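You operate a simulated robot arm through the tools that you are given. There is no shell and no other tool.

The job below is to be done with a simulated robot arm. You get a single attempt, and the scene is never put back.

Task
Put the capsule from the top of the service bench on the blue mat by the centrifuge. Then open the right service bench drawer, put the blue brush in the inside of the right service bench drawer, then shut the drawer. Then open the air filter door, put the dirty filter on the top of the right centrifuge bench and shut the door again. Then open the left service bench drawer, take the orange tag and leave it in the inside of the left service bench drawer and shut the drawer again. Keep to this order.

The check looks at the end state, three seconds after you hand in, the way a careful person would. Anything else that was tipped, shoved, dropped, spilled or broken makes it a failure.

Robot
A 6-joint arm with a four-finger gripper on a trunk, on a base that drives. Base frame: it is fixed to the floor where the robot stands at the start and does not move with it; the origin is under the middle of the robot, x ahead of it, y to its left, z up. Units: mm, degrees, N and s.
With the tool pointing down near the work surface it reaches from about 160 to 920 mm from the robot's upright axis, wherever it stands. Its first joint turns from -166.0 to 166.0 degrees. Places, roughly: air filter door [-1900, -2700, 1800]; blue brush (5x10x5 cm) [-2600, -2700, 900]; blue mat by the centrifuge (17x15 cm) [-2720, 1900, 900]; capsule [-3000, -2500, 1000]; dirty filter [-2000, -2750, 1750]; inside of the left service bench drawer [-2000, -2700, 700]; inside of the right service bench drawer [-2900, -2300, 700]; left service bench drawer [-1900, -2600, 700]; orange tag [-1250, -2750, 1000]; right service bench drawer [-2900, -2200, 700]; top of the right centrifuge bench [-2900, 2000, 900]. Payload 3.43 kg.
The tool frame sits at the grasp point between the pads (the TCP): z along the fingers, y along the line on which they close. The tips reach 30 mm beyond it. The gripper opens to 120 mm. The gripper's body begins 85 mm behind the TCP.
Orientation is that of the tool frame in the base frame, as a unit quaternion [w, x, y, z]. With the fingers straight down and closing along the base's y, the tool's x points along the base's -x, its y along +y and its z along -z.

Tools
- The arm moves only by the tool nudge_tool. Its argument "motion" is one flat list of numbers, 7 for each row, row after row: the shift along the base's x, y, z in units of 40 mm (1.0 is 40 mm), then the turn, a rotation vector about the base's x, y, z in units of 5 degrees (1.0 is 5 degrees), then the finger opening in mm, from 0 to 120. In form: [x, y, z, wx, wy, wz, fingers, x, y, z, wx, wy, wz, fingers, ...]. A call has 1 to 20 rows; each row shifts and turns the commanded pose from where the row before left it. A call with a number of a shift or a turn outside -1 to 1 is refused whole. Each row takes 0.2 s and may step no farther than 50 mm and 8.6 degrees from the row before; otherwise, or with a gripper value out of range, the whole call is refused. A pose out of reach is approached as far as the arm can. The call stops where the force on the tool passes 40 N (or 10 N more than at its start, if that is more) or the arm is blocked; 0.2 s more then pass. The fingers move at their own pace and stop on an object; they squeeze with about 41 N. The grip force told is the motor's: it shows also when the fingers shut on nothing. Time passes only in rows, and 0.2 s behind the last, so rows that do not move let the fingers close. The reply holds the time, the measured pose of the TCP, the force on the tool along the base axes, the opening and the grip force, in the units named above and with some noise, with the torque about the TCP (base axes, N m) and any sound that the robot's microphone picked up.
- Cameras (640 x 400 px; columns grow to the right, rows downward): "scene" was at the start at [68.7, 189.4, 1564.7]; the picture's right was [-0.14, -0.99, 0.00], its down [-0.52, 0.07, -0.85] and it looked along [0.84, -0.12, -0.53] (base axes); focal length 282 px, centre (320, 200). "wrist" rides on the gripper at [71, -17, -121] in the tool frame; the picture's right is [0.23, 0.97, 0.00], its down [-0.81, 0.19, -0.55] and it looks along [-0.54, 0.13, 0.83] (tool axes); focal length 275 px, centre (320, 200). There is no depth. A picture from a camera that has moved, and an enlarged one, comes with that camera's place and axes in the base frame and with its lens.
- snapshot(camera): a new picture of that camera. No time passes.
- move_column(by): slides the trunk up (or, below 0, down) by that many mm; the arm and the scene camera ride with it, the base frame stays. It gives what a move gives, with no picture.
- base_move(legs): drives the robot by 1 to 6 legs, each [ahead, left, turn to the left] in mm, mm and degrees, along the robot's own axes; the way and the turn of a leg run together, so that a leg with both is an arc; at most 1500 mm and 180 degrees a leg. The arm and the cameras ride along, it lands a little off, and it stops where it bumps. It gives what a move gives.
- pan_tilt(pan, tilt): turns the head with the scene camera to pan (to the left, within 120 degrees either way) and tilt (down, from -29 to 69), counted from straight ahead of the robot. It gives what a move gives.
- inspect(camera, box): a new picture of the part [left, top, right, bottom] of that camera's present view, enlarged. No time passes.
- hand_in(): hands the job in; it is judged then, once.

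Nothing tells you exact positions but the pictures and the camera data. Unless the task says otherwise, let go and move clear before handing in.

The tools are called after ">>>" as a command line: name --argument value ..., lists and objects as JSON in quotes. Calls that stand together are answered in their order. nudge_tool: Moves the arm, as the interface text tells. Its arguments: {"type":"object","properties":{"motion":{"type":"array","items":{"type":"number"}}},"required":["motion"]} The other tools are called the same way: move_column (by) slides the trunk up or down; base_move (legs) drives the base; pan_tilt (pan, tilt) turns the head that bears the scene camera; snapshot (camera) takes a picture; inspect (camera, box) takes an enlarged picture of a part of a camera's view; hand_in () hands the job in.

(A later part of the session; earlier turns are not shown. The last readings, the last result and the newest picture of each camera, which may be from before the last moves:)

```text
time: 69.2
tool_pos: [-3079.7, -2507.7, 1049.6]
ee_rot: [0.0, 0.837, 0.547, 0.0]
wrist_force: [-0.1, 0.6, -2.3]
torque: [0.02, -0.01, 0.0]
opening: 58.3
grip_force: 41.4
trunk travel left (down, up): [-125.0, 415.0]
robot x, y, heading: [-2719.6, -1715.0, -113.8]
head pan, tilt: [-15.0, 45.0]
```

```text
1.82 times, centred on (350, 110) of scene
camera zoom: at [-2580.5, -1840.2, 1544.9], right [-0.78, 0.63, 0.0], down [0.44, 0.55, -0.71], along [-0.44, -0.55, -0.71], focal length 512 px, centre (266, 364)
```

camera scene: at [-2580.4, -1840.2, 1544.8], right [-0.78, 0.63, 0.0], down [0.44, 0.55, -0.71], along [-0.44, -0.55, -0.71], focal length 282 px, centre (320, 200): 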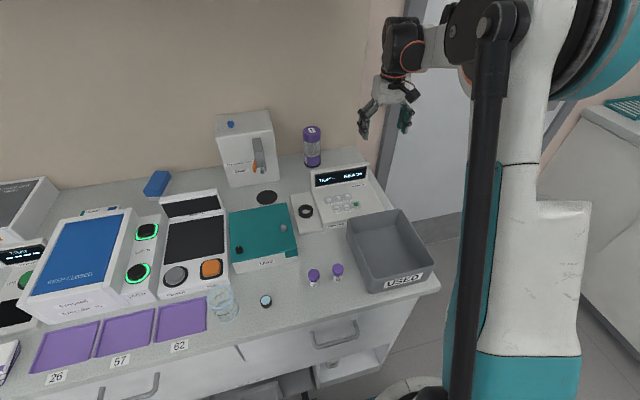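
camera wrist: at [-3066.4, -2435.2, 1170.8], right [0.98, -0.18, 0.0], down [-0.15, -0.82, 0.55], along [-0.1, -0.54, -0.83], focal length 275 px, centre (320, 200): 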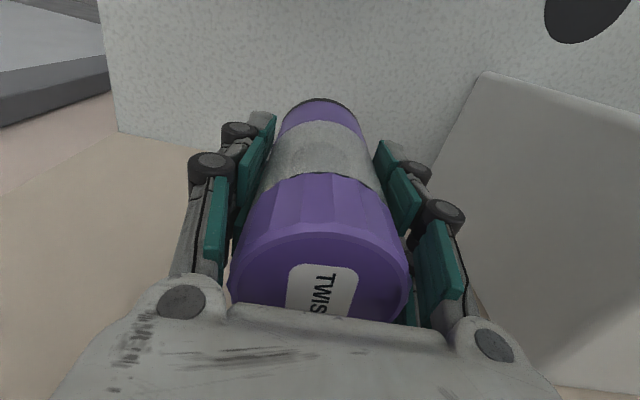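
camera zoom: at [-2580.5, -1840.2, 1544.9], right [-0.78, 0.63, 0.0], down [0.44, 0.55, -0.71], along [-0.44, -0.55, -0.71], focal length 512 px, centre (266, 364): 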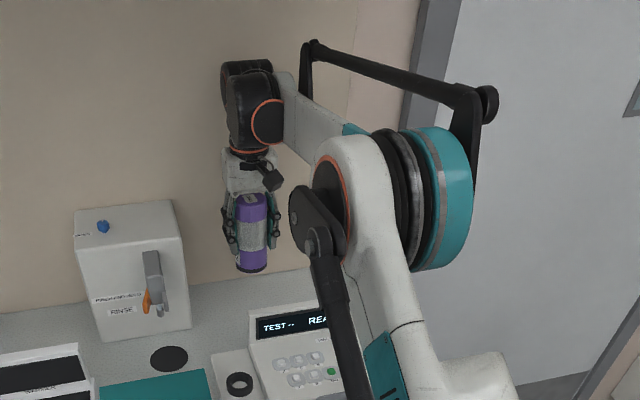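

The capsule is held (about 2.3 N of weight). I lift further and draw it straight back toward me, over the low devices.

>>> nudge_tool --motion '[0, 0, 1, 0, 0, 0, 40, 0, 0, 1, 0, 0, 0, 40, 0.37, 0.85, 0, 0, 0, 0, 40, 0.37, 0.85, 0, 0, 0, 0, 40, 0.37, 0.85, 0, 0, 0, 0, 40, 0.37, 0.85, 0, 0, 0, 0, 40, 0.37, 0.85, 0, 0, 0, 0, 40, 0.37, 0.85, 0, 0, 0, 0, 40, 0.37, 0.85, 0, 0, 0, 0, 40, 0.37, 0.85, 0, 0, 0, 0, 40, 0.37, 0.85, 0, 0, 0, 0, 40, 0.37, 0.85, 0, 0, 0, 0, 40]'

>>> pan_tilt --pan -10 --tilt 40

>>> snapshot --camera "scene"

```text
time: 71.8
tool_pos: [-2932.6, -2169.5, 1130.9]
ee_rot: [0.0, 0.837, 0.547, 0.001]
wrist_force: [-0.1, 0.2, -2.8]
torque: [-0.01, 0.03, -0.04]
opening: 58.0
grip_force: 41.0
trunk travel left (down, up): [-125.0, 415.0]
robot x, y, heading: [-2719.2, -1716.7, -113.5]
head pan, tilt: [-15.0, 45.0]
```

```text
time: 72.5
tool_pos: [-2931.5, -2169.5, 1131.0]
ee_rot: [-0.001, 0.837, 0.547, 0.0]
wrist_force: [-0.2, 0.8, -1.2]
torque: [0.0, -0.01, 0.03]
opening: 58.2
grip_force: 41.0
trunk travel left (down, up): [-125.0, 415.0]
robot x, y, heading: [-2722.0, -1717.3, -113.6]
head pan, tilt: [-10.0, 40.0]
```

```text
taken
camera scene: at [-2597.7, -1829.5, 1555.7], right [-0.61, 0.79, 0.0], down [0.48, 0.37, -0.79], along [-0.63, -0.49, -0.61], focal length 282 px, centre (320, 200)
```

scene: 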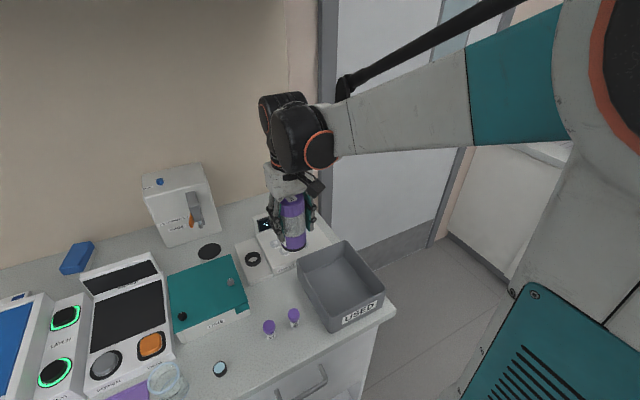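

The capsule is secure. I back away from the bench, turn right to face the centrifuge wall, and look ahead before driving down that aisle.

>>> base_move --legs '[[-400, 0, 0], [0, 0, -90]]'

>>> pan_tilt --pan -45 --tilt 25

>>> snapshot --camera "scene"

>>> pan_tilt --pan 20 --tilt 25

>>> snapshot --camera "scene"

```text
time: 78.8
tool_pos: [-3011.1, -1135.9, 1130.4]
ee_rot: [0.0, 0.978, -0.208, 0.0]
wrist_force: [0.4, -0.2, -2.5]
torque: [0.0, 0.0, -0.03]
opening: 58.2
grip_force: 40.9
trunk travel left (down, up): [-125.0, 415.0]
robot x, y, heading: [-2559.1, -1348.2, 156.0]
head pan, tilt: [-10.0, 40.0]
```

```text
time: 79.8
tool_pos: [-3011.0, -1136.1, 1129.1]
ee_rot: [-0.001, 0.978, -0.207, -0.001]
wrist_force: [-0.5, 0.3, -1.9]
torque: [-0.02, -0.02, 0.0]
opening: 58.1
grip_force: 40.8
trunk travel left (down, up): [-125.0, 415.0]
robot x, y, heading: [-2557.7, -1348.6, 156.2]
head pan, tilt: [-45.0, 25.0]
```

```text
taken
camera scene: at [-2656.0, -1452.7, 1575.4], right [0.93, 0.36, 0.0], down [0.15, -0.39, -0.91], along [-0.33, 0.85, -0.42], focal length 282 px, centre (320, 200)
```

scene: 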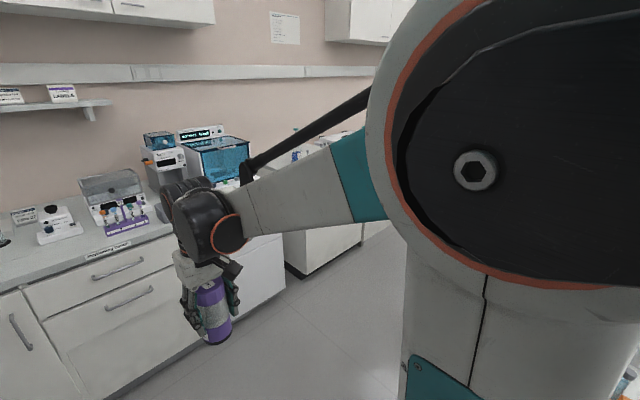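

```text
time: 81.2
tool_pos: [-3011.5, -1134.6, 1130.2]
ee_rot: [0.0, 0.978, -0.207, 0.0]
wrist_force: [0.4, -0.3, -1.5]
torque: [0.02, -0.02, 0.01]
opening: 58.2
grip_force: 40.8
trunk travel left (down, up): [-125.0, 415.0]
robot x, y, heading: [-2560.1, -1353.2, 156.0]
head pan, tilt: [20.0, 25.0]
```

```text
taken
camera scene: at [-2686.5, -1471.7, 1576.5], right [0.72, 0.69, 0.0], down [0.28, -0.3, -0.91], along [-0.63, 0.66, -0.41], focal length 282 px, centre (320, 200)
```

scene: 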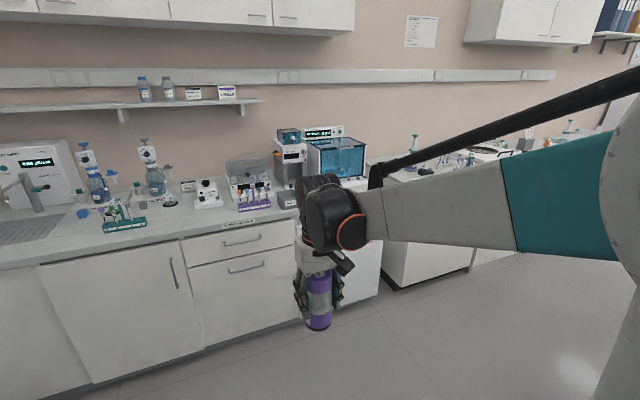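

The pictures right after a pan seem to be taken while the head still moves, so I'll look again now that it has settled.

>>> snapshot --camera "scene"

```text
taken
camera scene: at [-2686.5, -1471.7, 1576.5], right [0.72, 0.69, 0.0], down [0.28, -0.3, -0.91], along [-0.63, 0.66, -0.41], focal length 282 px, centre (320, 200)
```

scene: 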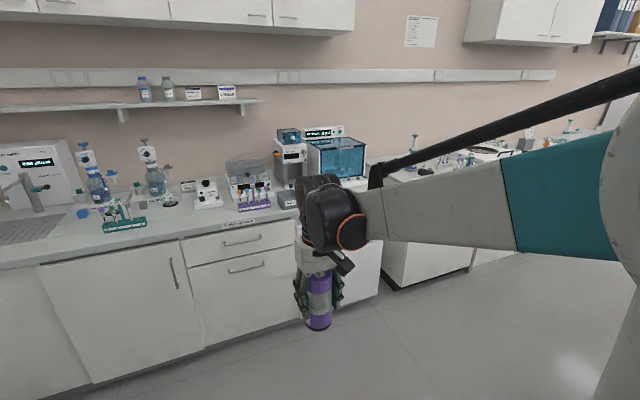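

>>> pan_tilt --pan 20 --tilt 25

>>> snapshot --camera "scene"

```text
time: 81.8
tool_pos: [-3010.0, -1134.3, 1130.1]
ee_rot: [0.0, 0.979, -0.206, 0.0]
wrist_force: [-0.2, 0.1, -2.2]
torque: [-0.03, 0.01, 0.0]
opening: 58.1
grip_force: 40.4
trunk travel left (down, up): [-125.0, 415.0]
robot x, y, heading: [-2556.8, -1350.1, 156.0]
head pan, tilt: [20.0, 25.0]
```

```text
taken
camera scene: at [-2686.3, -1471.6, 1576.6], right [0.73, 0.69, 0.0], down [0.28, -0.3, -0.91], along [-0.63, 0.66, -0.41], focal length 282 px, centre (320, 200)
```

scene: 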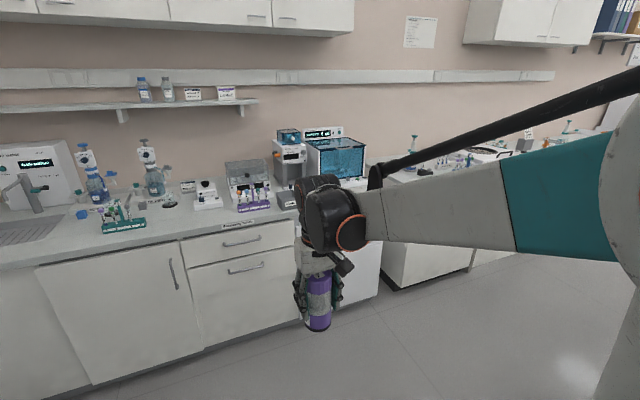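

The head didn't go where it reports; perhaps it is caught on the arm. I'll try a flatter tilt.

>>> pan_tilt --pan -40 --tilt 15

>>> pan_tilt --pan 20 --tilt 15

>>> snapshot --camera "scene"

```text
time: 83.1
tool_pos: [-3011.4, -1135.1, 1131.3]
ee_rot: [0.0, 0.978, -0.207, 0.0]
wrist_force: [0.2, -0.6, -1.8]
torque: [0.01, -0.06, 0.02]
opening: 57.9
grip_force: 40.9
trunk travel left (down, up): [-125.0, 415.0]
robot x, y, heading: [-2557.6, -1349.1, 156.0]
head pan, tilt: [-40.0, 15.0]
```

```text
time: 84.4
tool_pos: [-3011.3, -1135.9, 1130.8]
ee_rot: [0.001, 0.978, -0.207, 0.0]
wrist_force: [0.5, 0.8, -1.1]
torque: [0.03, -0.02, -0.01]
opening: 58.5
grip_force: 40.9
trunk travel left (down, up): [-125.0, 415.0]
robot x, y, heading: [-2559.1, -1350.2, 156.2]
head pan, tilt: [20.0, 15.0]
```

```text
taken
camera scene: at [-2688.5, -1472.1, 1592.1], right [0.71, 0.7, 0.0], down [0.18, -0.18, -0.97], along [-0.68, 0.69, -0.25], focal length 282 px, centre (320, 200)
```

scene: 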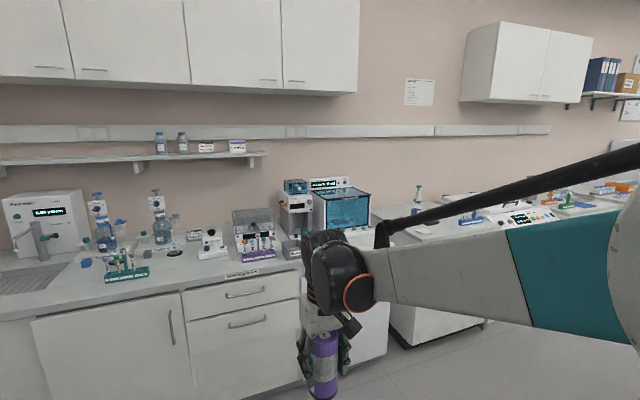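

The head seems to be blocked by the arm near pan −20, so I'll keep it on the right side. I drive forward into the aisle and sidestep along it, checking midway.

>>> pan_tilt --pan -45 --tilt 25

>>> base_move --legs '[[600, 0, 0], [0, -1400, 0]]'

>>> snapshot --camera "scene"

```text
time: 85.7
tool_pos: [-3010.8, -1135.9, 1130.3]
ee_rot: [0.0, 0.978, -0.206, -0.001]
wrist_force: [-0.6, -0.7, -1.9]
torque: [-0.01, 0.0, 0.02]
opening: 57.9
grip_force: 40.8
trunk travel left (down, up): [-125.0, 415.0]
robot x, y, heading: [-2564.0, -1351.3, 156.2]
head pan, tilt: [-45.0, 25.0]
```

```text
time: 95.8
tool_pos: [-3009.0, 394.3, 1130.6]
ee_rot: [0.0, 0.98, -0.199, 0.0]
wrist_force: [0.5, -1.1, -2.6]
torque: [0.0, 0.05, -0.01]
opening: 57.6
grip_force: 41.0
trunk travel left (down, up): [-125.0, 415.0]
robot x, y, heading: [-2552.8, 191.3, 157.0]
head pan, tilt: [-45.0, 25.0]
```

```text
taken
camera scene: at [-2647.5, 83.3, 1575.4], right [0.93, 0.37, 0.0], down [0.16, -0.39, -0.91], along [-0.34, 0.84, -0.42], focal length 282 px, centre (320, 200)
```

scene: 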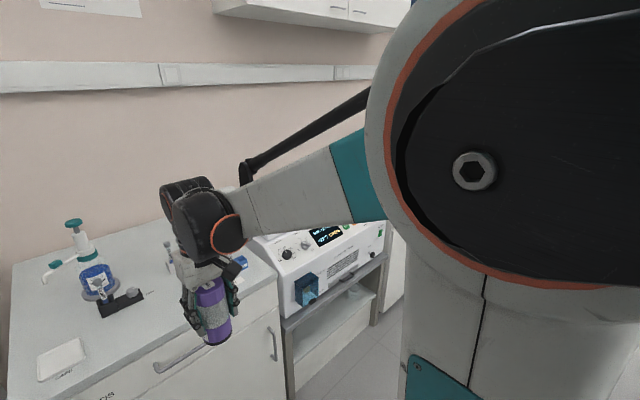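

The aisle is clear and the centrifuge is coming into view. I continue sidestepping right to the bench with the blue mat.

>>> base_move --legs '[[0, -1450, -0.6]]'

>>> snapshot --camera "scene"

>>> snapshot --camera "wrist"

```text
time: 103.0
tool_pos: [-2428.9, 1739.7, 1129.8]
ee_rot: [0.0, 0.979, -0.205, 0.0]
wrist_force: [-0.6, -0.8, -1.8]
torque: [0.02, 0.03, 0.01]
opening: 57.7
grip_force: 40.7
trunk travel left (down, up): [-125.0, 415.0]
robot x, y, heading: [-1978.7, 1530.0, 156.4]
head pan, tilt: [-45.0, 25.0]
```

```text
taken
camera scene: at [-2071.6, 1426.1, 1575.4], right [0.93, 0.37, 0.0], down [0.15, -0.39, -0.91], along [-0.33, 0.84, -0.42], focal length 282 px, centre (320, 200)
```

scene: 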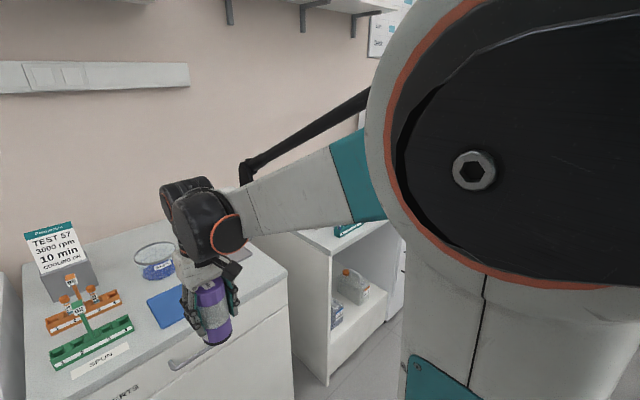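

```text
taken
camera wrist: at [-2356.6, 1728.2, 1251.4], right [-0.18, -0.98, 0.0], down [-0.82, 0.15, 0.55], along [-0.54, 0.1, -0.83], focal length 275 px, centre (320, 200)
```

wrist: 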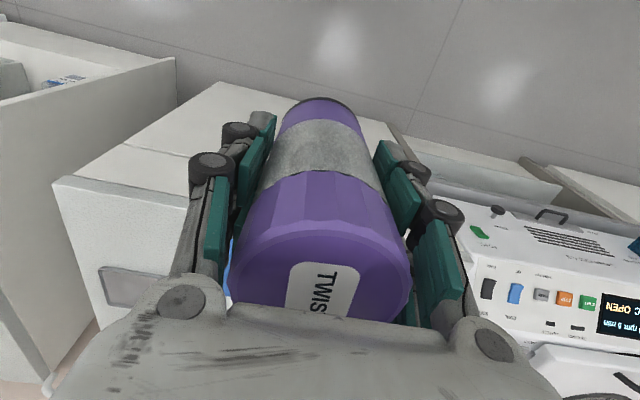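

The bench with the blue mat is in front. I'll zoom in on the mat.

>>> inspect --camera "scene" --box '[20, 210, 300, 385]'

>>> pan_tilt --pan -45 --tilt 45

>>> snapshot --camera "scene"

```text
2.29 times, centred on (160, 298) of scene
camera zoom: at [-2071.6, 1426.1, 1575.4], right [0.93, 0.37, 0.0], down [0.15, -0.39, -0.91], along [-0.33, 0.84, -0.42], focal length 644 px, centre (686, -23)
```

zoom: 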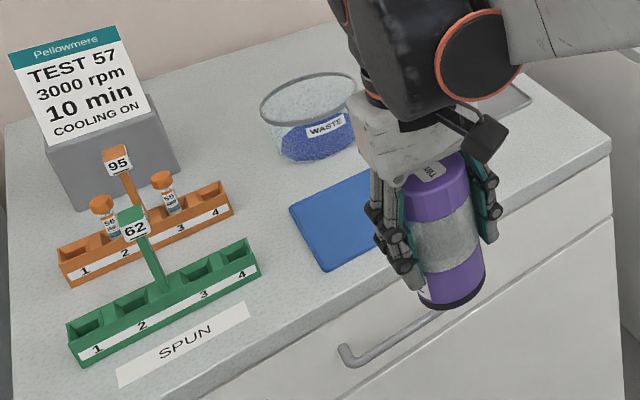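

```text
time: 103.8
tool_pos: [-2428.6, 1740.0, 1130.4]
ee_rot: [0.0, 0.979, -0.205, 0.0]
wrist_force: [0.1, 0.3, -1.5]
torque: [0.01, 0.01, -0.03]
opening: 57.6
grip_force: 41.2
trunk travel left (down, up): [-125.0, 415.0]
robot x, y, heading: [-1976.5, 1529.5, 156.3]
head pan, tilt: [-45.0, 45.0]
```

```text
taken
camera scene: at [-2067.6, 1416.1, 1544.9], right [0.93, 0.37, 0.0], down [0.26, -0.66, -0.71], along [-0.26, 0.66, -0.71], focal length 282 px, centre (320, 200)
```

scene: 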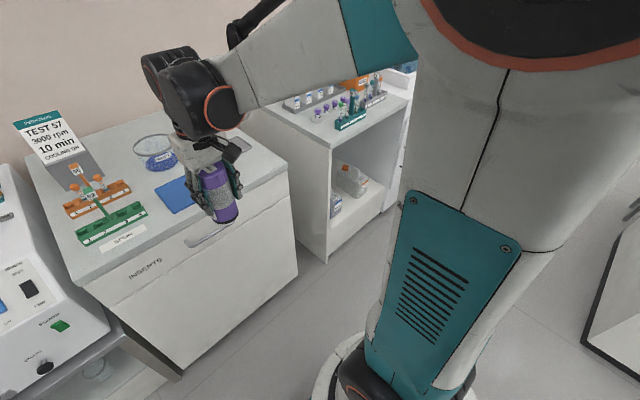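

The mat's centre computes to about (−2732, 1902), with its sides parallel to the bench. I move 200 mm closer and re-measure.

>>> base_move --legs '[[200, 0, 0]]'

>>> snapshot --camera "scene"

>>> snapshot --camera "wrist"

```text
time: 105.5
tool_pos: [-2615.4, 1820.3, 1130.1]
ee_rot: [0.0, 0.979, -0.203, 0.0]
wrist_force: [0.0, 0.9, -1.4]
torque: [-0.03, -0.01, 0.02]
opening: 57.9
grip_force: 41.0
trunk travel left (down, up): [-125.0, 415.0]
robot x, y, heading: [-2158.9, 1607.1, 156.5]
head pan, tilt: [-45.0, 45.0]
```

```text
taken
camera scene: at [-2253.3, 1496.9, 1544.8], right [0.93, 0.37, 0.0], down [0.26, -0.66, -0.71], along [-0.26, 0.66, -0.71], focal length 282 px, centre (320, 200)
```

scene: 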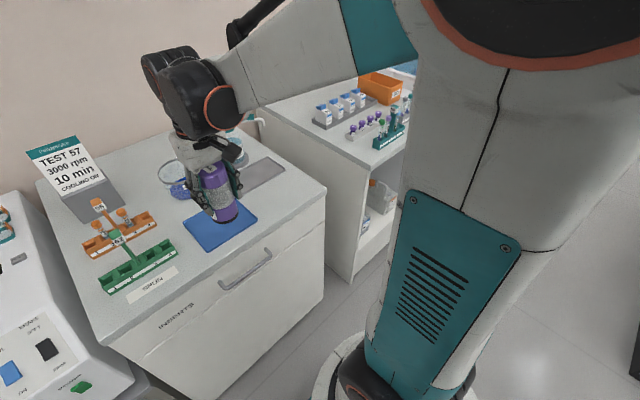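

```text
taken
camera wrist: at [-2542.4, 1809.0, 1251.2], right [-0.18, -0.98, 0.0], down [-0.82, 0.15, 0.55], along [-0.54, 0.1, -0.83], focal length 275 px, centre (320, 200)
```

wrist: 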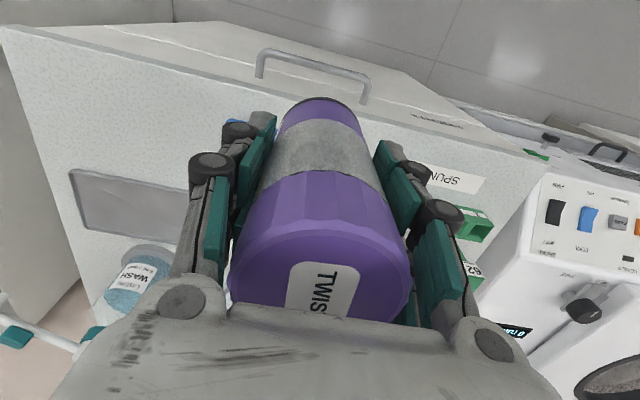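

>>> inspect --camera "scene" --box '[60, 130, 340, 305]'

```text
2.29 times, centred on (200, 218) of scene
camera zoom: at [-2253.3, 1496.9, 1544.8], right [0.93, 0.37, 0.0], down [0.26, -0.66, -0.71], along [-0.26, 0.66, -0.71], focal length 644 px, centre (594, 160)
```

zoom: 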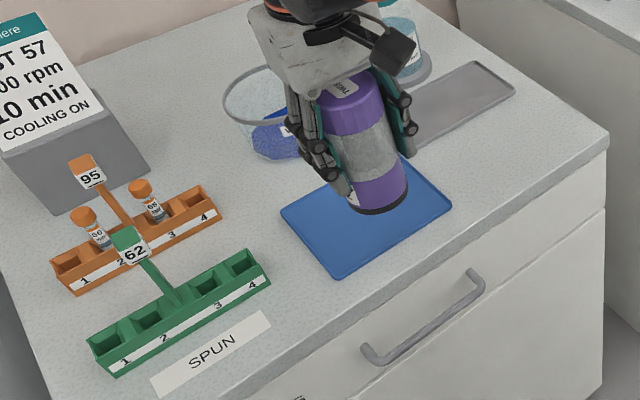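

Mat centre confirmed at (−2731, 1900). I bring the capsule over it and lower it.

>>> nudge_tool --motion '[-0.7225, 0.498, 0, 0, 0, 0, 40, -0.7225, 0.498, 0, 0, 0, 0, 40, -0.7225, 0.498, 0, 0, 0, 0, 40, -0.7225, 0.498, 0, 0, 0, 0, 40, 0, 0, -0.9, 0, 0, 0, 40, 0, 0, -0.9, 0, 0, 0, 40, 0, 0, -0.9, 0, 0, 0, 40]'

>>> inspect --camera "scene" --box '[60, 130, 340, 305]'

```text
time: 107.0
tool_pos: [-2729.8, 1902.3, 1021.0]
ee_rot: [0.0, 0.979, -0.204, 0.0]
wrist_force: [0.6, 0.3, -2.1]
torque: [-0.02, -0.02, 0.0]
opening: 57.6
grip_force: 40.3
trunk travel left (down, up): [-125.0, 415.0]
robot x, y, heading: [-2160.6, 1610.0, 156.4]
head pan, tilt: [-45.0, 45.0]
```

```text
2.29 times, centred on (200, 218) of scene
camera zoom: at [-2253.5, 1497.0, 1544.8], right [0.93, 0.37, 0.0], down [0.26, -0.66, -0.71], along [-0.26, 0.66, -0.71], focal length 644 px, centre (594, 160)
```

zoom: 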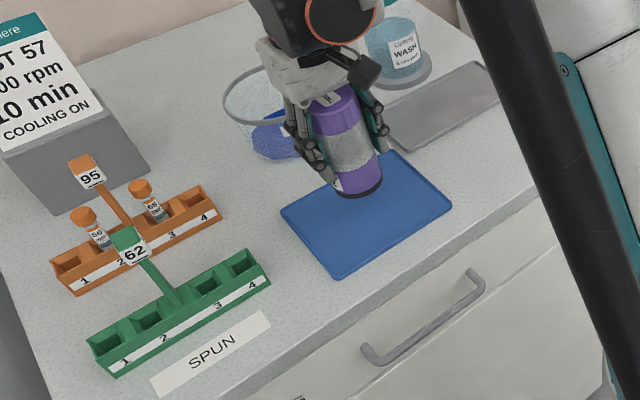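

>>> nudge_tool --motion '[0, 0, -0.5, 0, 0, 0, 40, 0, 0, -0.4, 0, 0, 0, 40]'

>>> nudge_tool --motion '[0, 0, -0.1, 0, 0, 0, 40, 0, 0, -0.05, 0, 0, 0, 40]'

>>> inspect --camera "scene" --box '[130, 150, 270, 260]'

```text
time: 107.7
tool_pos: [-2730.5, 1901.6, 985.6]
ee_rot: [0.0, 0.979, -0.203, -0.001]
wrist_force: [-0.7, 0.6, -2.1]
torque: [0.03, -0.01, -0.02]
opening: 57.6
grip_force: 41.2
trunk travel left (down, up): [-125.0, 415.0]
robot x, y, heading: [-2163.6, 1613.4, 156.4]
head pan, tilt: [-45.0, 45.0]
```

```text
time: 108.2
tool_pos: [-2729.8, 1900.4, 979.2]
ee_rot: [0.0, 0.979, -0.203, 0.0]
wrist_force: [-0.3, -0.7, -2.0]
torque: [0.0, 0.02, 0.0]
opening: 57.3
grip_force: 41.1
trunk travel left (down, up): [-125.0, 415.0]
robot x, y, heading: [-2159.9, 1607.5, 156.2]
head pan, tilt: [-45.0, 45.0]
```

```text
3.64 times, centred on (200, 205) of scene
camera zoom: at [-2253.2, 1496.9, 1544.8], right [0.93, 0.37, 0.0], down [0.26, -0.66, -0.71], along [-0.26, 0.66, -0.71], focal length 1025 px, centre (756, 182)
```

zoom: 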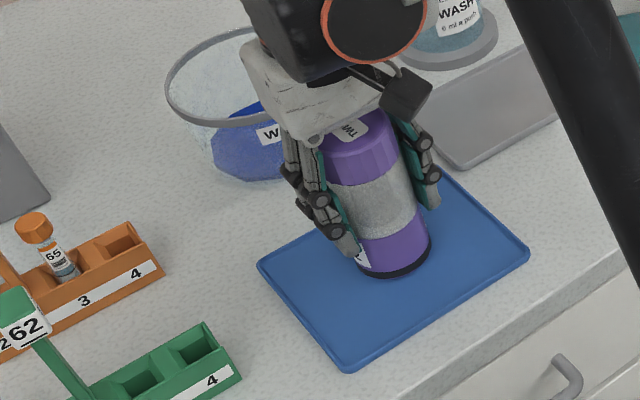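

>>> nudge_tool --motion '[0, 0, -0.05, 0, 0, 0, 40, 0, 0, 0, 0, 0, 0, 40]'

>>> nudge_tool --motion '[0, 0, -0.05, 0, 0, 0, 40, 0, 0, 0, 0, 0, 0, 40]'

>>> nudge_tool --motion '[0, 0, -0.04, 0, 0, 0, 40, 0, 0, 0, 0, 0, 0, 40]'

```text
time: 108.8
tool_pos: [-2730.4, 1900.4, 976.4]
ee_rot: [0.001, 0.979, -0.204, -0.001]
wrist_force: [-0.1, -0.8, -2.3]
torque: [-0.03, 0.02, 0.01]
opening: 57.5
grip_force: 40.6
trunk travel left (down, up): [-125.0, 415.0]
robot x, y, heading: [-2158.9, 1610.9, 156.5]
head pan, tilt: [-45.0, 45.0]
```

```text
time: 109.5
tool_pos: [-2729.8, 1900.5, 977.4]
ee_rot: [-0.001, 0.979, -0.203, -0.001]
wrist_force: [-8.5, 4.6, 27.4]
torque: [0.01, 0.34, -0.07]
opening: 57.6
grip_force: 40.9
trunk travel left (down, up): [-125.0, 415.0]
robot x, y, heading: [-2160.8, 1612.9, 156.6]
head pan, tilt: [-45.0, 45.0]
```

```text
time: 109.8
tool_pos: [-2730.1, 1900.3, 977.1]
ee_rot: [-0.001, 0.979, -0.205, -0.002]
wrist_force: [1.4, -1.3, 19.0]
torque: [-0.3, -0.41, 0.01]
opening: 57.7
grip_force: 40.9
trunk travel left (down, up): [-125.0, 415.0]
robot x, y, heading: [-2165.7, 1612.2, 156.5]
head pan, tilt: [-45.0, 45.0]
stopped in row 1: the force on the tool passed its limit at 41 N (the readings are from after the stop); the commanded pose is now the measured one
```

Contact is made: the capsule stands on the mat. I relieve the pressure slightly, open, and rise clear.

>>> nudge_tool --motion '[0, 0, 0.02, 0, 0, 0, 40, 0, 0, 0, 0, 0, 0, 64, 0, 0, 0, 0, 0, 0, 80, 0, 0, 0, 0, 0, 0, 90]'

>>> snapshot --camera "wrist"

```text
time: 110.8
tool_pos: [-2731.3, 1901.9, 977.2]
ee_rot: [0.0, 0.979, -0.203, 0.0]
wrist_force: [-0.4, 0.7, 0.3]
torque: [-0.01, 0.0, -0.02]
opening: 90.2
grip_force: 0.1
trunk travel left (down, up): [-125.0, 415.0]
robot x, y, heading: [-2161.0, 1607.4, 156.2]
head pan, tilt: [-45.0, 45.0]
```

```text
taken
camera wrist: at [-2658.1, 1888.8, 1097.7], right [-0.18, -0.98, 0.0], down [-0.82, 0.15, 0.55], along [-0.55, 0.1, -0.83], focal length 275 px, centre (320, 200)
```

wrist: 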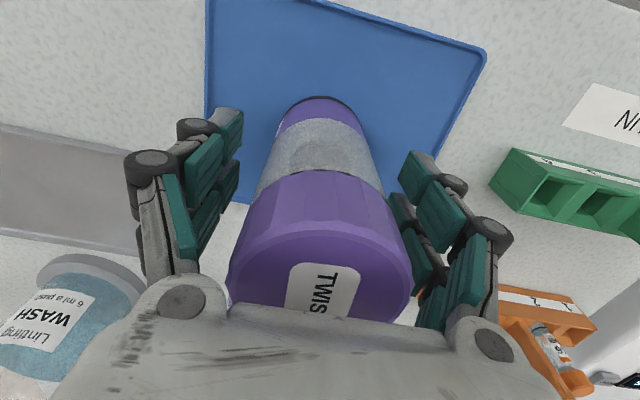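

>>> nudge_tool --motion '[0, 0, 0.5, 0, 0, 0, 90, 0, 0, 1, 0, 0, 0, 100, 0, 0, 1, 0, 0, 0, 100, 0, 0, 1, 0, 0, 0, 100, 0.9, -0.4, 0.5, 0, 0, 0, 100, 0.9, -0.4, 0.5, 0, 0, 0, 100, 0.9, -0.4, 0, 0, 0, 0, 100]'

>>> inspect --camera "scene" --box '[60, 130, 340, 305]'

>>> snapshot --camera "wrist"

```text
time: 112.4
tool_pos: [-2622.0, 1851.9, 1156.8]
ee_rot: [0.0, 0.979, -0.203, -0.001]
wrist_force: [0.3, 0.1, -0.2]
torque: [-0.01, -0.03, -0.04]
opening: 100.2
grip_force: 0.2
trunk travel left (down, up): [-125.0, 415.0]
robot x, y, heading: [-2163.6, 1609.4, 156.2]
head pan, tilt: [-45.0, 45.0]
```

```text
2.29 times, centred on (200, 218) of scene
camera zoom: at [-2252.7, 1496.6, 1544.9], right [0.93, 0.37, 0.0], down [0.26, -0.66, -0.71], along [-0.26, 0.66, -0.71], focal length 644 px, centre (594, 160)
```

zoom: 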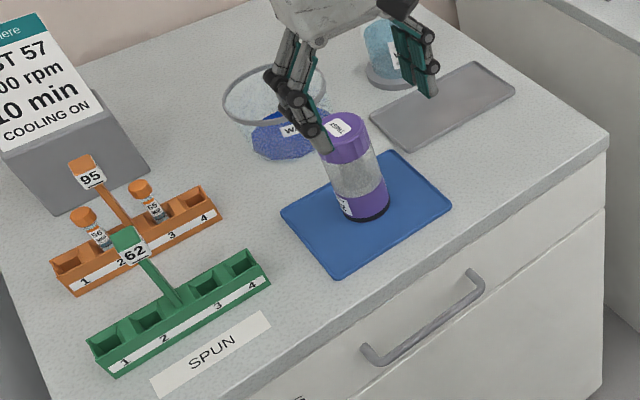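

```text
taken
camera wrist: at [-2549.5, 1839.9, 1278.8], right [-0.18, -0.98, 0.0], down [-0.82, 0.15, 0.55], along [-0.55, 0.1, -0.83], focal length 275 px, centre (320, 200)
```

wrist: 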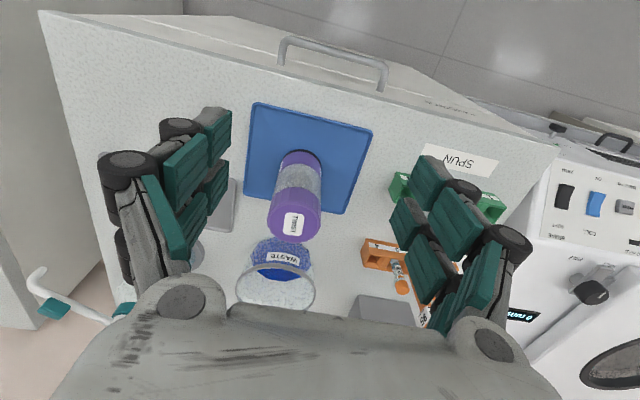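

The capsule stands upright on the blue mat. Now I return to the service bench: back off, sidestep left down the aisle, back up, and turn to face the bench.

>>> base_move --legs '[[-230, 0, 0], [0, 1450, 0]]'

>>> base_move --legs '[[0, 1450, 0]]'

```text
time: 121.0
tool_pos: [-2993.9, 431.4, 1157.2]
ee_rot: [0.001, 0.979, -0.206, -0.001]
wrist_force: [1.4, -0.4, 0.7]
torque: [0.02, -0.01, 0.02]
opening: 100.1
grip_force: 0.1
trunk travel left (down, up): [-125.0, 415.0]
robot x, y, heading: [-2528.7, 189.6, 156.5]
head pan, tilt: [-45.0, 45.0]
```

```text
time: 128.2
tool_pos: [-3574.9, -900.3, 1158.4]
ee_rot: [0.0, 0.979, -0.205, -0.001]
wrist_force: [-0.1, 0.9, 0.0]
torque: [0.0, -0.02, 0.02]
opening: 100.0
grip_force: 0.0
trunk travel left (down, up): [-125.0, 415.0]
robot x, y, heading: [-3115.6, -1140.0, 156.4]
head pan, tilt: [-45.0, 45.0]
```

>>> base_move --legs '[[-590, 0, 0], [0, 0, 90]]'

>>> pan_tilt --pan -45 --tilt 35

>>> snapshot --camera "scene"

>>> snapshot --camera "wrist"

```text
time: 135.3
tool_pos: [-2816.2, -1839.2, 1157.8]
ee_rot: [0.001, 0.837, 0.547, -0.001]
wrist_force: [0.3, 0.2, 0.4]
torque: [-0.01, 0.01, 0.0]
opening: 99.9
grip_force: 0.1
trunk travel left (down, up): [-125.0, 415.0]
robot x, y, heading: [-2573.3, -1377.2, -113.5]
head pan, tilt: [-45.0, 45.0]
```

```text
time: 136.1
tool_pos: [-2815.8, -1838.0, 1157.5]
ee_rot: [0.0, 0.837, 0.547, -0.001]
wrist_force: [0.4, 0.8, 0.2]
torque: [0.01, -0.01, -0.04]
opening: 100.2
grip_force: 0.1
trunk travel left (down, up): [-125.0, 415.0]
robot x, y, heading: [-2572.7, -1374.1, -113.8]
head pan, tilt: [-45.0, 35.0]
```

```text
taken
camera scene: at [-2464.5, -1470.4, 1559.6], right [-0.36, 0.93, 0.0], down [0.53, 0.21, -0.82], along [-0.76, -0.3, -0.57], focal length 282 px, centre (320, 200)
```

scene: 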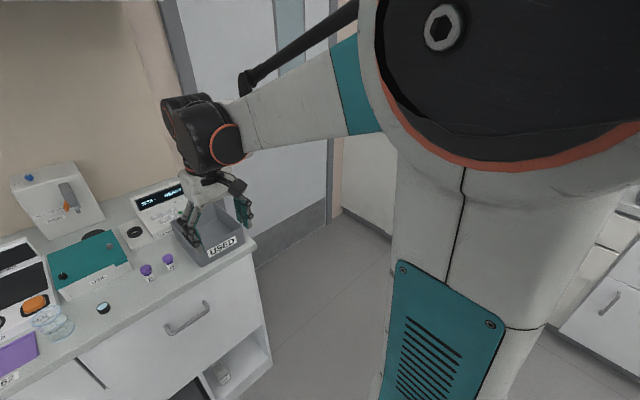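

```text
taken
camera wrist: at [-2802.7, -1765.7, 1278.5], right [0.98, -0.18, 0.0], down [-0.15, -0.82, 0.55], along [-0.1, -0.55, -0.83], focal length 275 px, centre (320, 200)
```

wrist: 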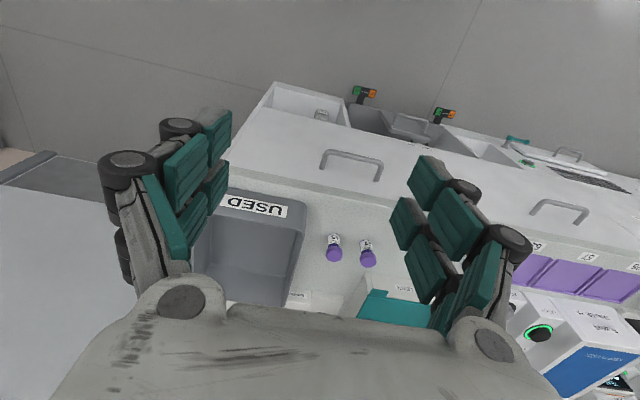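

I'm facing the right drawer. I'll zoom in on its handle to locate it from two cameras.

>>> inspect --camera "scene" --box '[80, 240, 280, 380]'

>>> inspect --camera "wrist" --box '[260, 90, 440, 220]'

```text
2.86 times, centred on (180, 310) of scene
camera zoom: at [-2464.5, -1470.4, 1559.6], right [-0.36, 0.93, 0.0], down [0.53, 0.21, -0.82], along [-0.76, -0.3, -0.57], focal length 805 px, centre (720, -114)
```

zoom: 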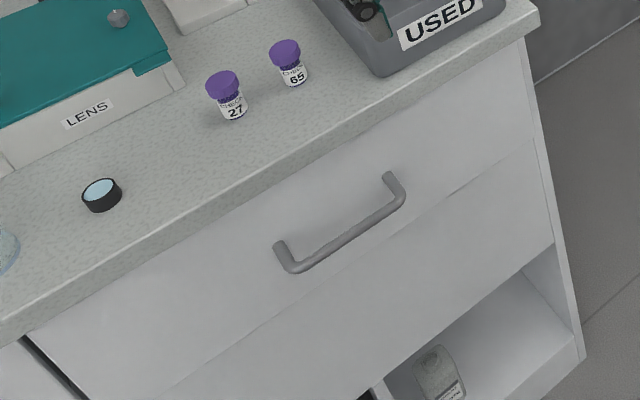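

```text
3.08 times, centred on (350, 155) of wrist
camera zoom: at [-2802.7, -1765.7, 1278.5], right [0.98, -0.18, 0.0], down [-0.15, -0.82, 0.55], along [-0.1, -0.55, -0.83], focal length 847 px, centre (228, 338)
```

zoom: 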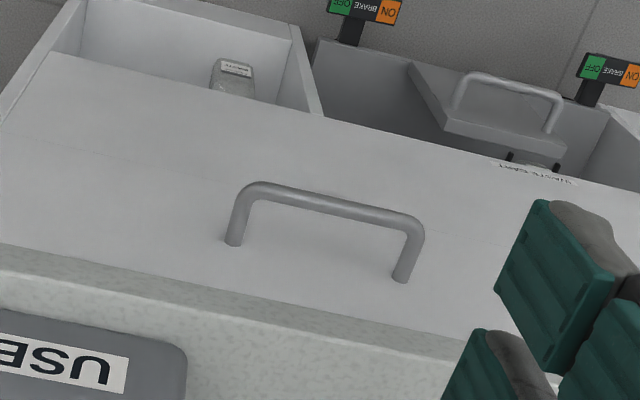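

The right drawer's handle bar computes to about (−2774, −2013, 771), with its standoff about 39 mm under the counter's overhang. I'll grip it with the tool pitched forward and rolled so the fingers close vertically. First I back off a little for room and pitch the tool up.

>>> base_move --legs '[[-110, 0, 0]]'

>>> nudge_tool --motion '[-0.18, -0.412, 0, -0.999, 0.4367, 0, 80, -0.18, -0.412, 0, -0.999, 0.4367, 0, 80, -0.18, -0.412, 0, -0.999, 0.4367, 0, 80, -0.18, -0.412, 0, -0.999, 0.4367, 0, 80, -0.18, -0.412, 0, -0.999, 0.4367, 0, 80, -0.18, -0.412, 0, -0.999, 0.4367, 0, 80, -0.18, -0.412, 0, -0.999, 0.4367, 0, 80, -0.18, -0.412, 0, -0.999, 0.4367, 0, 80, -0.18, -0.412, 0, -0.999, 0.4367, 0, 80, -0.18, -0.412, 0, -0.999, 0.4367, 0, 80, -0.18, -0.412, 0, -0.999, 0.4367, 0, 80]'

>>> snapshot --camera "scene"

```text
time: 137.2
tool_pos: [-2771.8, -1738.0, 1158.1]
ee_rot: [0.0, 0.837, 0.547, 0.0]
wrist_force: [0.3, 1.6, 0.3]
torque: [-0.03, 0.01, 0.02]
opening: 99.7
grip_force: 0.2
trunk travel left (down, up): [-125.0, 415.0]
robot x, y, heading: [-2527.5, -1277.1, -113.7]
head pan, tilt: [-45.0, 35.0]
```

```text
time: 139.6
tool_pos: [-2850.3, -1919.9, 1157.8]
ee_rot: [0.276, 0.724, 0.473, -0.419]
wrist_force: [-0.2, 0.2, 0.3]
torque: [-0.01, 0.0, -0.01]
opening: 80.0
grip_force: 0.0
trunk travel left (down, up): [-125.0, 415.0]
robot x, y, heading: [-2531.3, -1279.5, -114.0]
head pan, tilt: [-45.0, 35.0]
```

```text
taken
camera scene: at [-2420.1, -1369.4, 1559.7], right [-0.36, 0.93, 0.0], down [0.53, 0.21, -0.82], along [-0.76, -0.3, -0.57], focal length 282 px, centre (320, 200)
```

scene: 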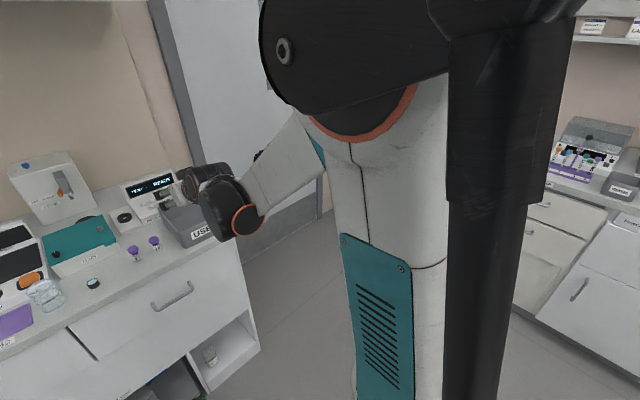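

The pitch worked exactly. Now I roll the tool 90° about its own axis so the fingers close vertically.

>>> nudge_tool --motion '[0, 0, 0, -0.416, -0.952, -0.6, 80, 0, 0, 0, -0.416, -0.952, -0.6, 80, 0, 0, 0, -0.416, -0.952, -0.6, 80, 0, 0, 0, -0.416, -0.952, -0.6, 80, 0, 0, 0, -0.416, -0.952, -0.6, 80, 0, 0, 0, -0.416, -0.952, -0.6, 80, 0, 0, 0, -0.416, -0.952, -0.6, 80, 0, 0, 0, -0.416, -0.952, -0.6, 80, 0, 0, 0, -0.416, -0.952, -0.6, 80, 0, 0, 0, -0.416, -0.952, -0.6, 80, 0, 0, 0, -0.416, -0.952, -0.6, 80, 0, 0, 0, -0.416, -0.952, -0.6, 80, 0, 0, 0, -0.416, -0.952, -0.6, 80, 0, 0, 0, -0.416, -0.952, -0.6, 80, 0, 0, 0, -0.416, -0.952, -0.6, 80]'

>>> snapshot --camera "scene"

>>> snapshot --camera "wrist"

```text
time: 142.8
tool_pos: [-2851.4, -1919.9, 1158.0]
ee_rot: [0.489, 0.847, -0.179, -0.101]
wrist_force: [-0.1, 1.2, 0.1]
torque: [0.0, 0.0, -0.01]
opening: 80.0
grip_force: 0.2
trunk travel left (down, up): [-125.0, 415.0]
robot x, y, heading: [-2530.8, -1272.8, -113.6]
head pan, tilt: [-45.0, 35.0]
```

```text
taken
camera scene: at [-2420.0, -1369.2, 1559.7], right [-0.36, 0.93, 0.0], down [0.53, 0.21, -0.82], along [-0.76, -0.3, -0.57], focal length 282 px, centre (320, 200)
```

scene: 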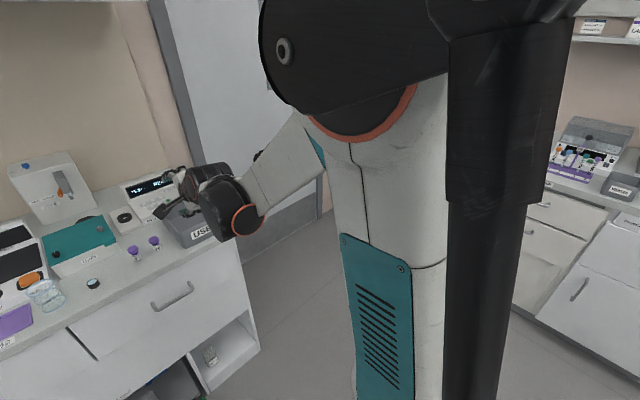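

```text
taken
camera wrist: at [-2740.0, -1843.7, 1203.9], right [0.01, -0.54, 0.84], down [-0.59, 0.68, 0.44], along [-0.81, -0.5, -0.31], focal length 275 px, centre (320, 200)
```

wrist: 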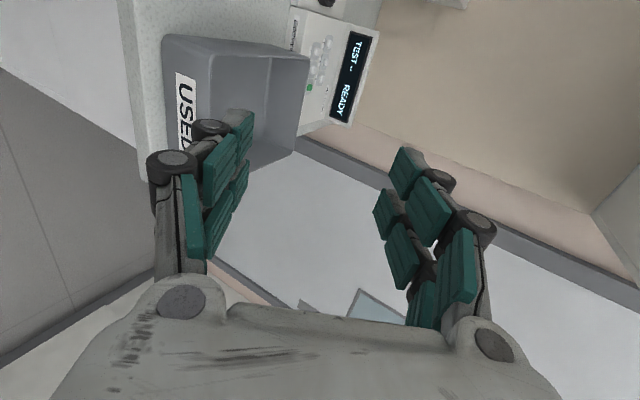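

Orientation is right. I shift to the handle's middle, back slightly, and descend in front of the drawer.

>>> nudge_tool --motion '[0.79, 0.133, 0, 0, 0, 0, 80, 0.79, 0.133, 0, 0, 0, 0, 80, 0.79, 0.133, 0, 0, 0, 0, 80, 0.79, 0.133, 0, 0, 0, 0, 80, 0, 0, -0.95, 0, 0, 0, 80, 0, 0, -0.95, 0, 0, 0, 80, 0, 0, -0.95, 0, 0, 0, 80, 0, 0, -0.95, 0, 0, 0, 80, 0, 0, -0.95, 0, 0, 0, 80, 0, 0, -0.95, 0, 0, 0, 80, 0, 0, -0.95, 0, 0, 0, 80, 0, 0, -0.95, 0, 0, 0, 80, 0, 0, -0.95, 0, 0, 0, 80]'

>>> snapshot --camera "scene"

>>> snapshot --camera "wrist"

```text
time: 145.6
tool_pos: [-2746.5, -1983.9, 914.9]
ee_rot: [0.489, 0.848, -0.179, -0.104]
wrist_force: [0.3, -0.2, 0.0]
torque: [-0.02, 0.02, -0.02]
opening: 79.9
grip_force: 0.0
out of reach, approached as far as the arm can: row 9, 10, 11, 12, 13
trunk travel left (down, up): [-125.0, 415.0]
robot x, y, heading: [-2527.1, -1281.5, -113.7]
head pan, tilt: [-45.0, 35.0]
```

```text
taken
camera scene: at [-2420.0, -1369.5, 1559.6], right [-0.36, 0.93, 0.0], down [0.53, 0.21, -0.82], along [-0.76, -0.3, -0.57], focal length 282 px, centre (320, 200)
```

scene: 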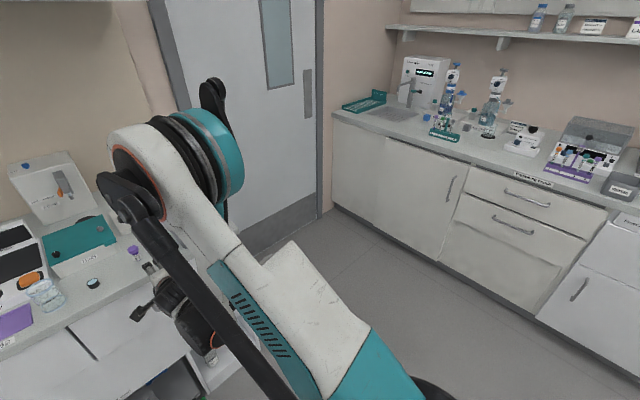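

```text
taken
camera wrist: at [-2634.7, -1908.8, 961.7], right [0.01, -0.54, 0.84], down [-0.59, 0.68, 0.44], along [-0.81, -0.5, -0.31], focal length 275 px, centre (320, 200)
```

wrist: 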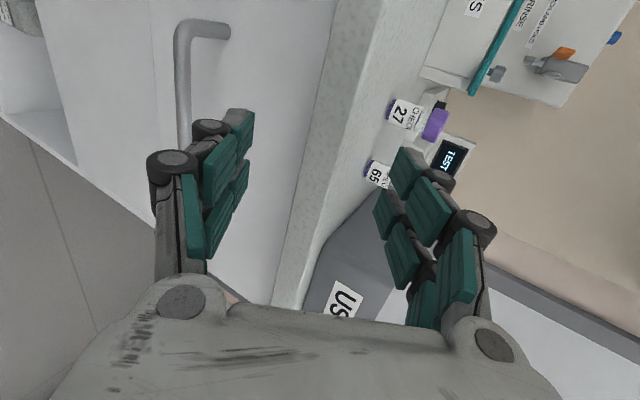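

That pose is out of reach so low with a flat tool: the arm can't bring its wrist that far down. I'll raise again, use a steeper tool (45°), and lower the trunk.

>>> nudge_tool --motion '[0, 0, 0.9, 0, 0, 0, 80, 0, 0, 0.9, 0, 0, 0, 80, 0, 0, 0.9, 0, 0, 0, 80, 0, 0, 0.9, 0, 0, 0, 80, 0, 0, 0.9, 0, 0, 0, 80, 0, 0, 0.9, 0, 0, 0, 80]'

>>> snapshot --camera "scene"

```text
time: 147.0
tool_pos: [-2745.9, -1983.8, 1132.4]
ee_rot: [0.489, 0.847, -0.179, -0.103]
wrist_force: [0.3, -0.3, 0.1]
torque: [0.01, -0.03, -0.03]
opening: 80.3
grip_force: 0.0
trunk travel left (down, up): [-125.0, 415.0]
robot x, y, heading: [-2524.5, -1277.6, -113.5]
head pan, tilt: [-45.0, 35.0]
```

```text
taken
camera scene: at [-2419.9, -1369.0, 1559.7], right [-0.36, 0.93, 0.0], down [0.53, 0.21, -0.82], along [-0.76, -0.3, -0.57], focal length 282 px, centre (320, 200)
```

scene: 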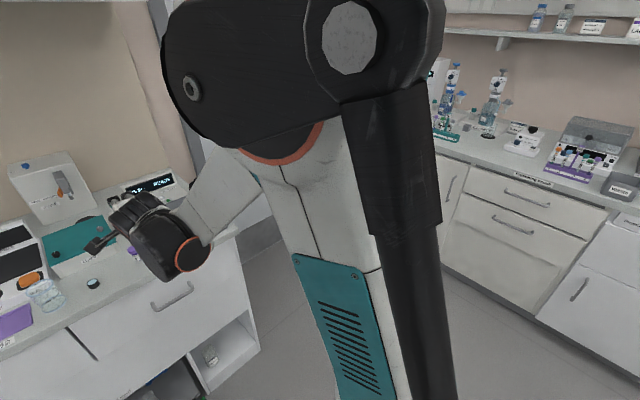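

>>> move_column --by -125

>>> nudge_tool --motion '[0.04, 0.53, 0, 0.9164, -0.4003, 0, 80, 0.04, 0.53, 0, 0.9164, -0.4003, 0, 80, 0, 0, 0, 0.9164, -0.4003, 0, 80, 0, 0, -0.9, 0, 0, 0, 80, 0, 0, -0.9, 0, 0, 0, 80, 0, 0, -0.9, 0, 0, 0, 80, 0, 0, -0.9, 0, 0, 0, 80]'

>>> snapshot --camera "scene"

>>> snapshot --camera "wrist"

```text
time: 148.6
tool_pos: [-2745.7, -1985.3, 1007.2]
ee_rot: [0.49, 0.847, -0.178, -0.104]
wrist_force: [0.0, -0.3, 0.4]
torque: [0.02, 0.01, 0.0]
opening: 80.0
grip_force: 0.0
trunk travel left (down, up): [0.0, 540.0]
robot x, y, heading: [-2528.1, -1278.4, -113.6]
head pan, tilt: [-45.0, 35.0]
```

```text
time: 150.2
tool_pos: [-2742.7, -1941.9, 862.5]
ee_rot: [0.374, 0.904, -0.19, -0.079]
wrist_force: [0.0, 0.0, 0.4]
torque: [-0.05, 0.01, 0.04]
opening: 79.9
grip_force: 0.2
trunk travel left (down, up): [0.0, 540.0]
robot x, y, heading: [-2529.3, -1274.3, -113.4]
head pan, tilt: [-45.0, 35.0]
```

```text
taken
camera scene: at [-2420.0, -1369.1, 1434.7], right [-0.36, 0.93, 0.0], down [0.53, 0.21, -0.82], along [-0.76, -0.3, -0.57], focal length 282 px, centre (320, 200)
```

scene: 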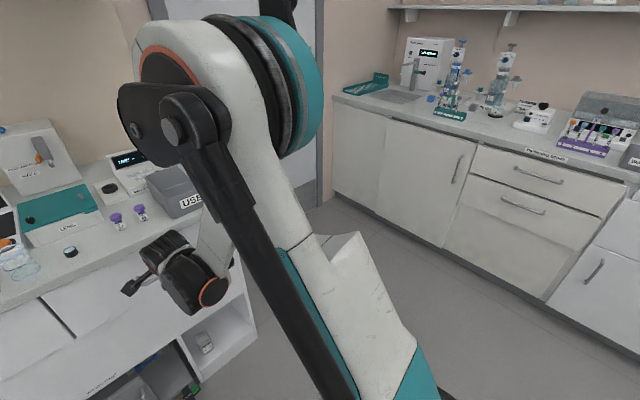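

```text
taken
camera wrist: at [-2637.3, -1880.9, 936.8], right [-0.07, -0.72, 0.69], down [-0.64, 0.56, 0.53], along [-0.77, -0.4, -0.5], focal length 275 px, centre (320, 200)
```

wrist: 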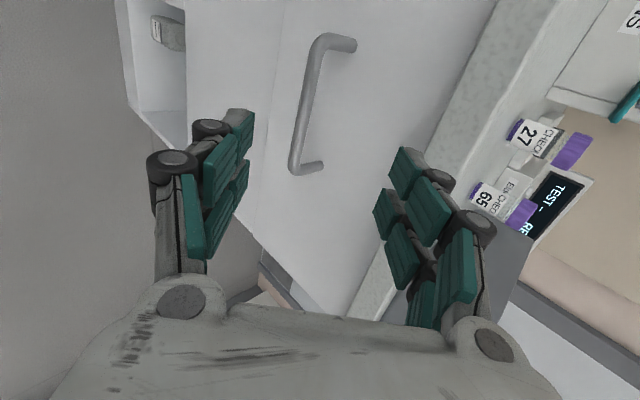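

The steeper pose works. The handle re-measures at n≈208, z≈771, u 441–548. I align on the approach line, narrow the fingers, and creep in.

>>> nudge_tool --motion '[-0.196, -0.45, -0.9125, 0, 0, 0, 40, 0, 0, 0, 0, 0, 0, 40]'

>>> snapshot --camera "wrist"

>>> inspect --camera "scene" --box '[60, 180, 280, 340]'

```text
time: 150.8
tool_pos: [-2749.7, -1960.8, 825.3]
ee_rot: [0.375, 0.904, -0.191, -0.078]
wrist_force: [0.7, -0.3, -0.2]
torque: [0.0, 0.02, 0.03]
opening: 40.2
grip_force: 0.0
trunk travel left (down, up): [0.0, 540.0]
robot x, y, heading: [-2526.1, -1277.3, -113.9]
head pan, tilt: [-45.0, 35.0]
```

```text
taken
camera wrist: at [-2645.3, -1899.2, 900.5], right [-0.07, -0.72, 0.69], down [-0.64, 0.56, 0.53], along [-0.77, -0.4, -0.5], focal length 275 px, centre (320, 200)
```

wrist: 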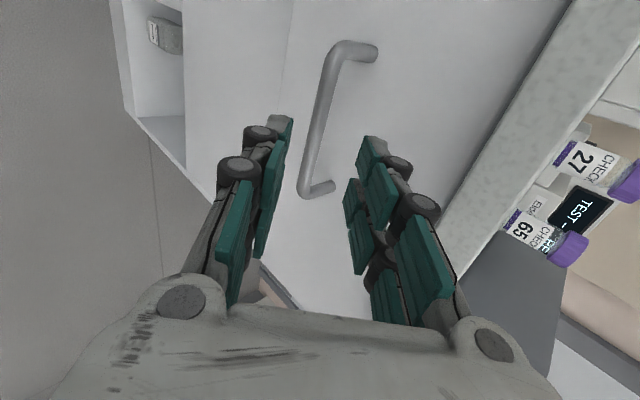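

```text
2.50 times, centred on (170, 260) of scene
camera zoom: at [-2420.2, -1369.8, 1434.7], right [-0.36, 0.93, 0.0], down [0.53, 0.21, -0.82], along [-0.76, -0.3, -0.57], focal length 704 px, centre (695, 50)
```

zoom: 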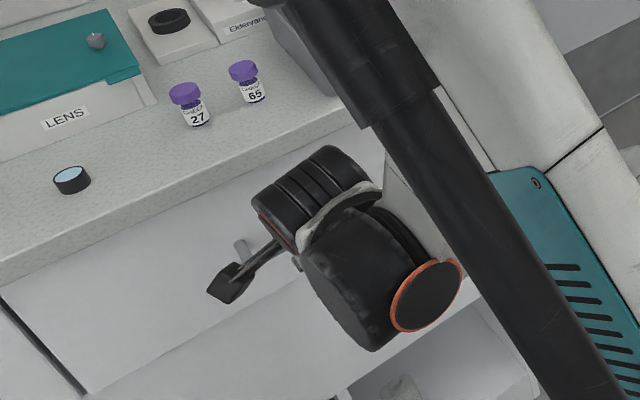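

The bar sits between the fingers. I creep in the last 60 mm along the tool axis.

>>> nudge_tool --motion '[-0.164, -0.37, -0.3, 0, 0, 0, 40, -0.1425, -0.323, -0.353, 0, 0, 0, 40]'

>>> snapshot --camera "wrist"

```text
time: 151.4
tool_pos: [-2761.9, -1986.3, 800.7]
ee_rot: [0.375, 0.904, -0.191, -0.079]
wrist_force: [-0.4, -0.1, -0.5]
torque: [-0.01, 0.03, 0.04]
opening: 40.1
grip_force: 0.0
trunk travel left (down, up): [0.0, 540.0]
robot x, y, heading: [-2530.9, -1274.2, -113.9]
head pan, tilt: [-45.0, 35.0]
```

```text
taken
camera wrist: at [-2657.9, -1926.6, 875.0], right [-0.07, -0.72, 0.69], down [-0.64, 0.56, 0.53], along [-0.77, -0.4, -0.5], focal length 275 px, centre (320, 200)
```

wrist: 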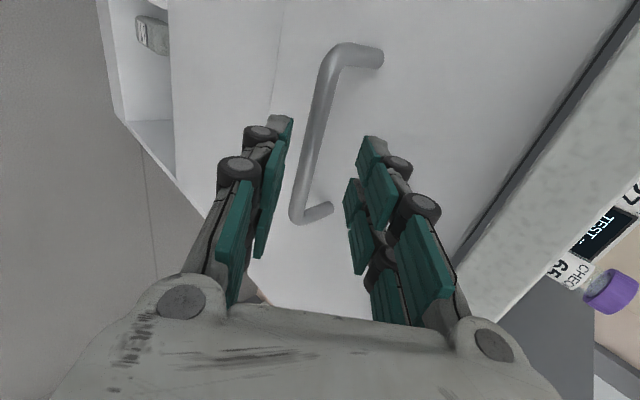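

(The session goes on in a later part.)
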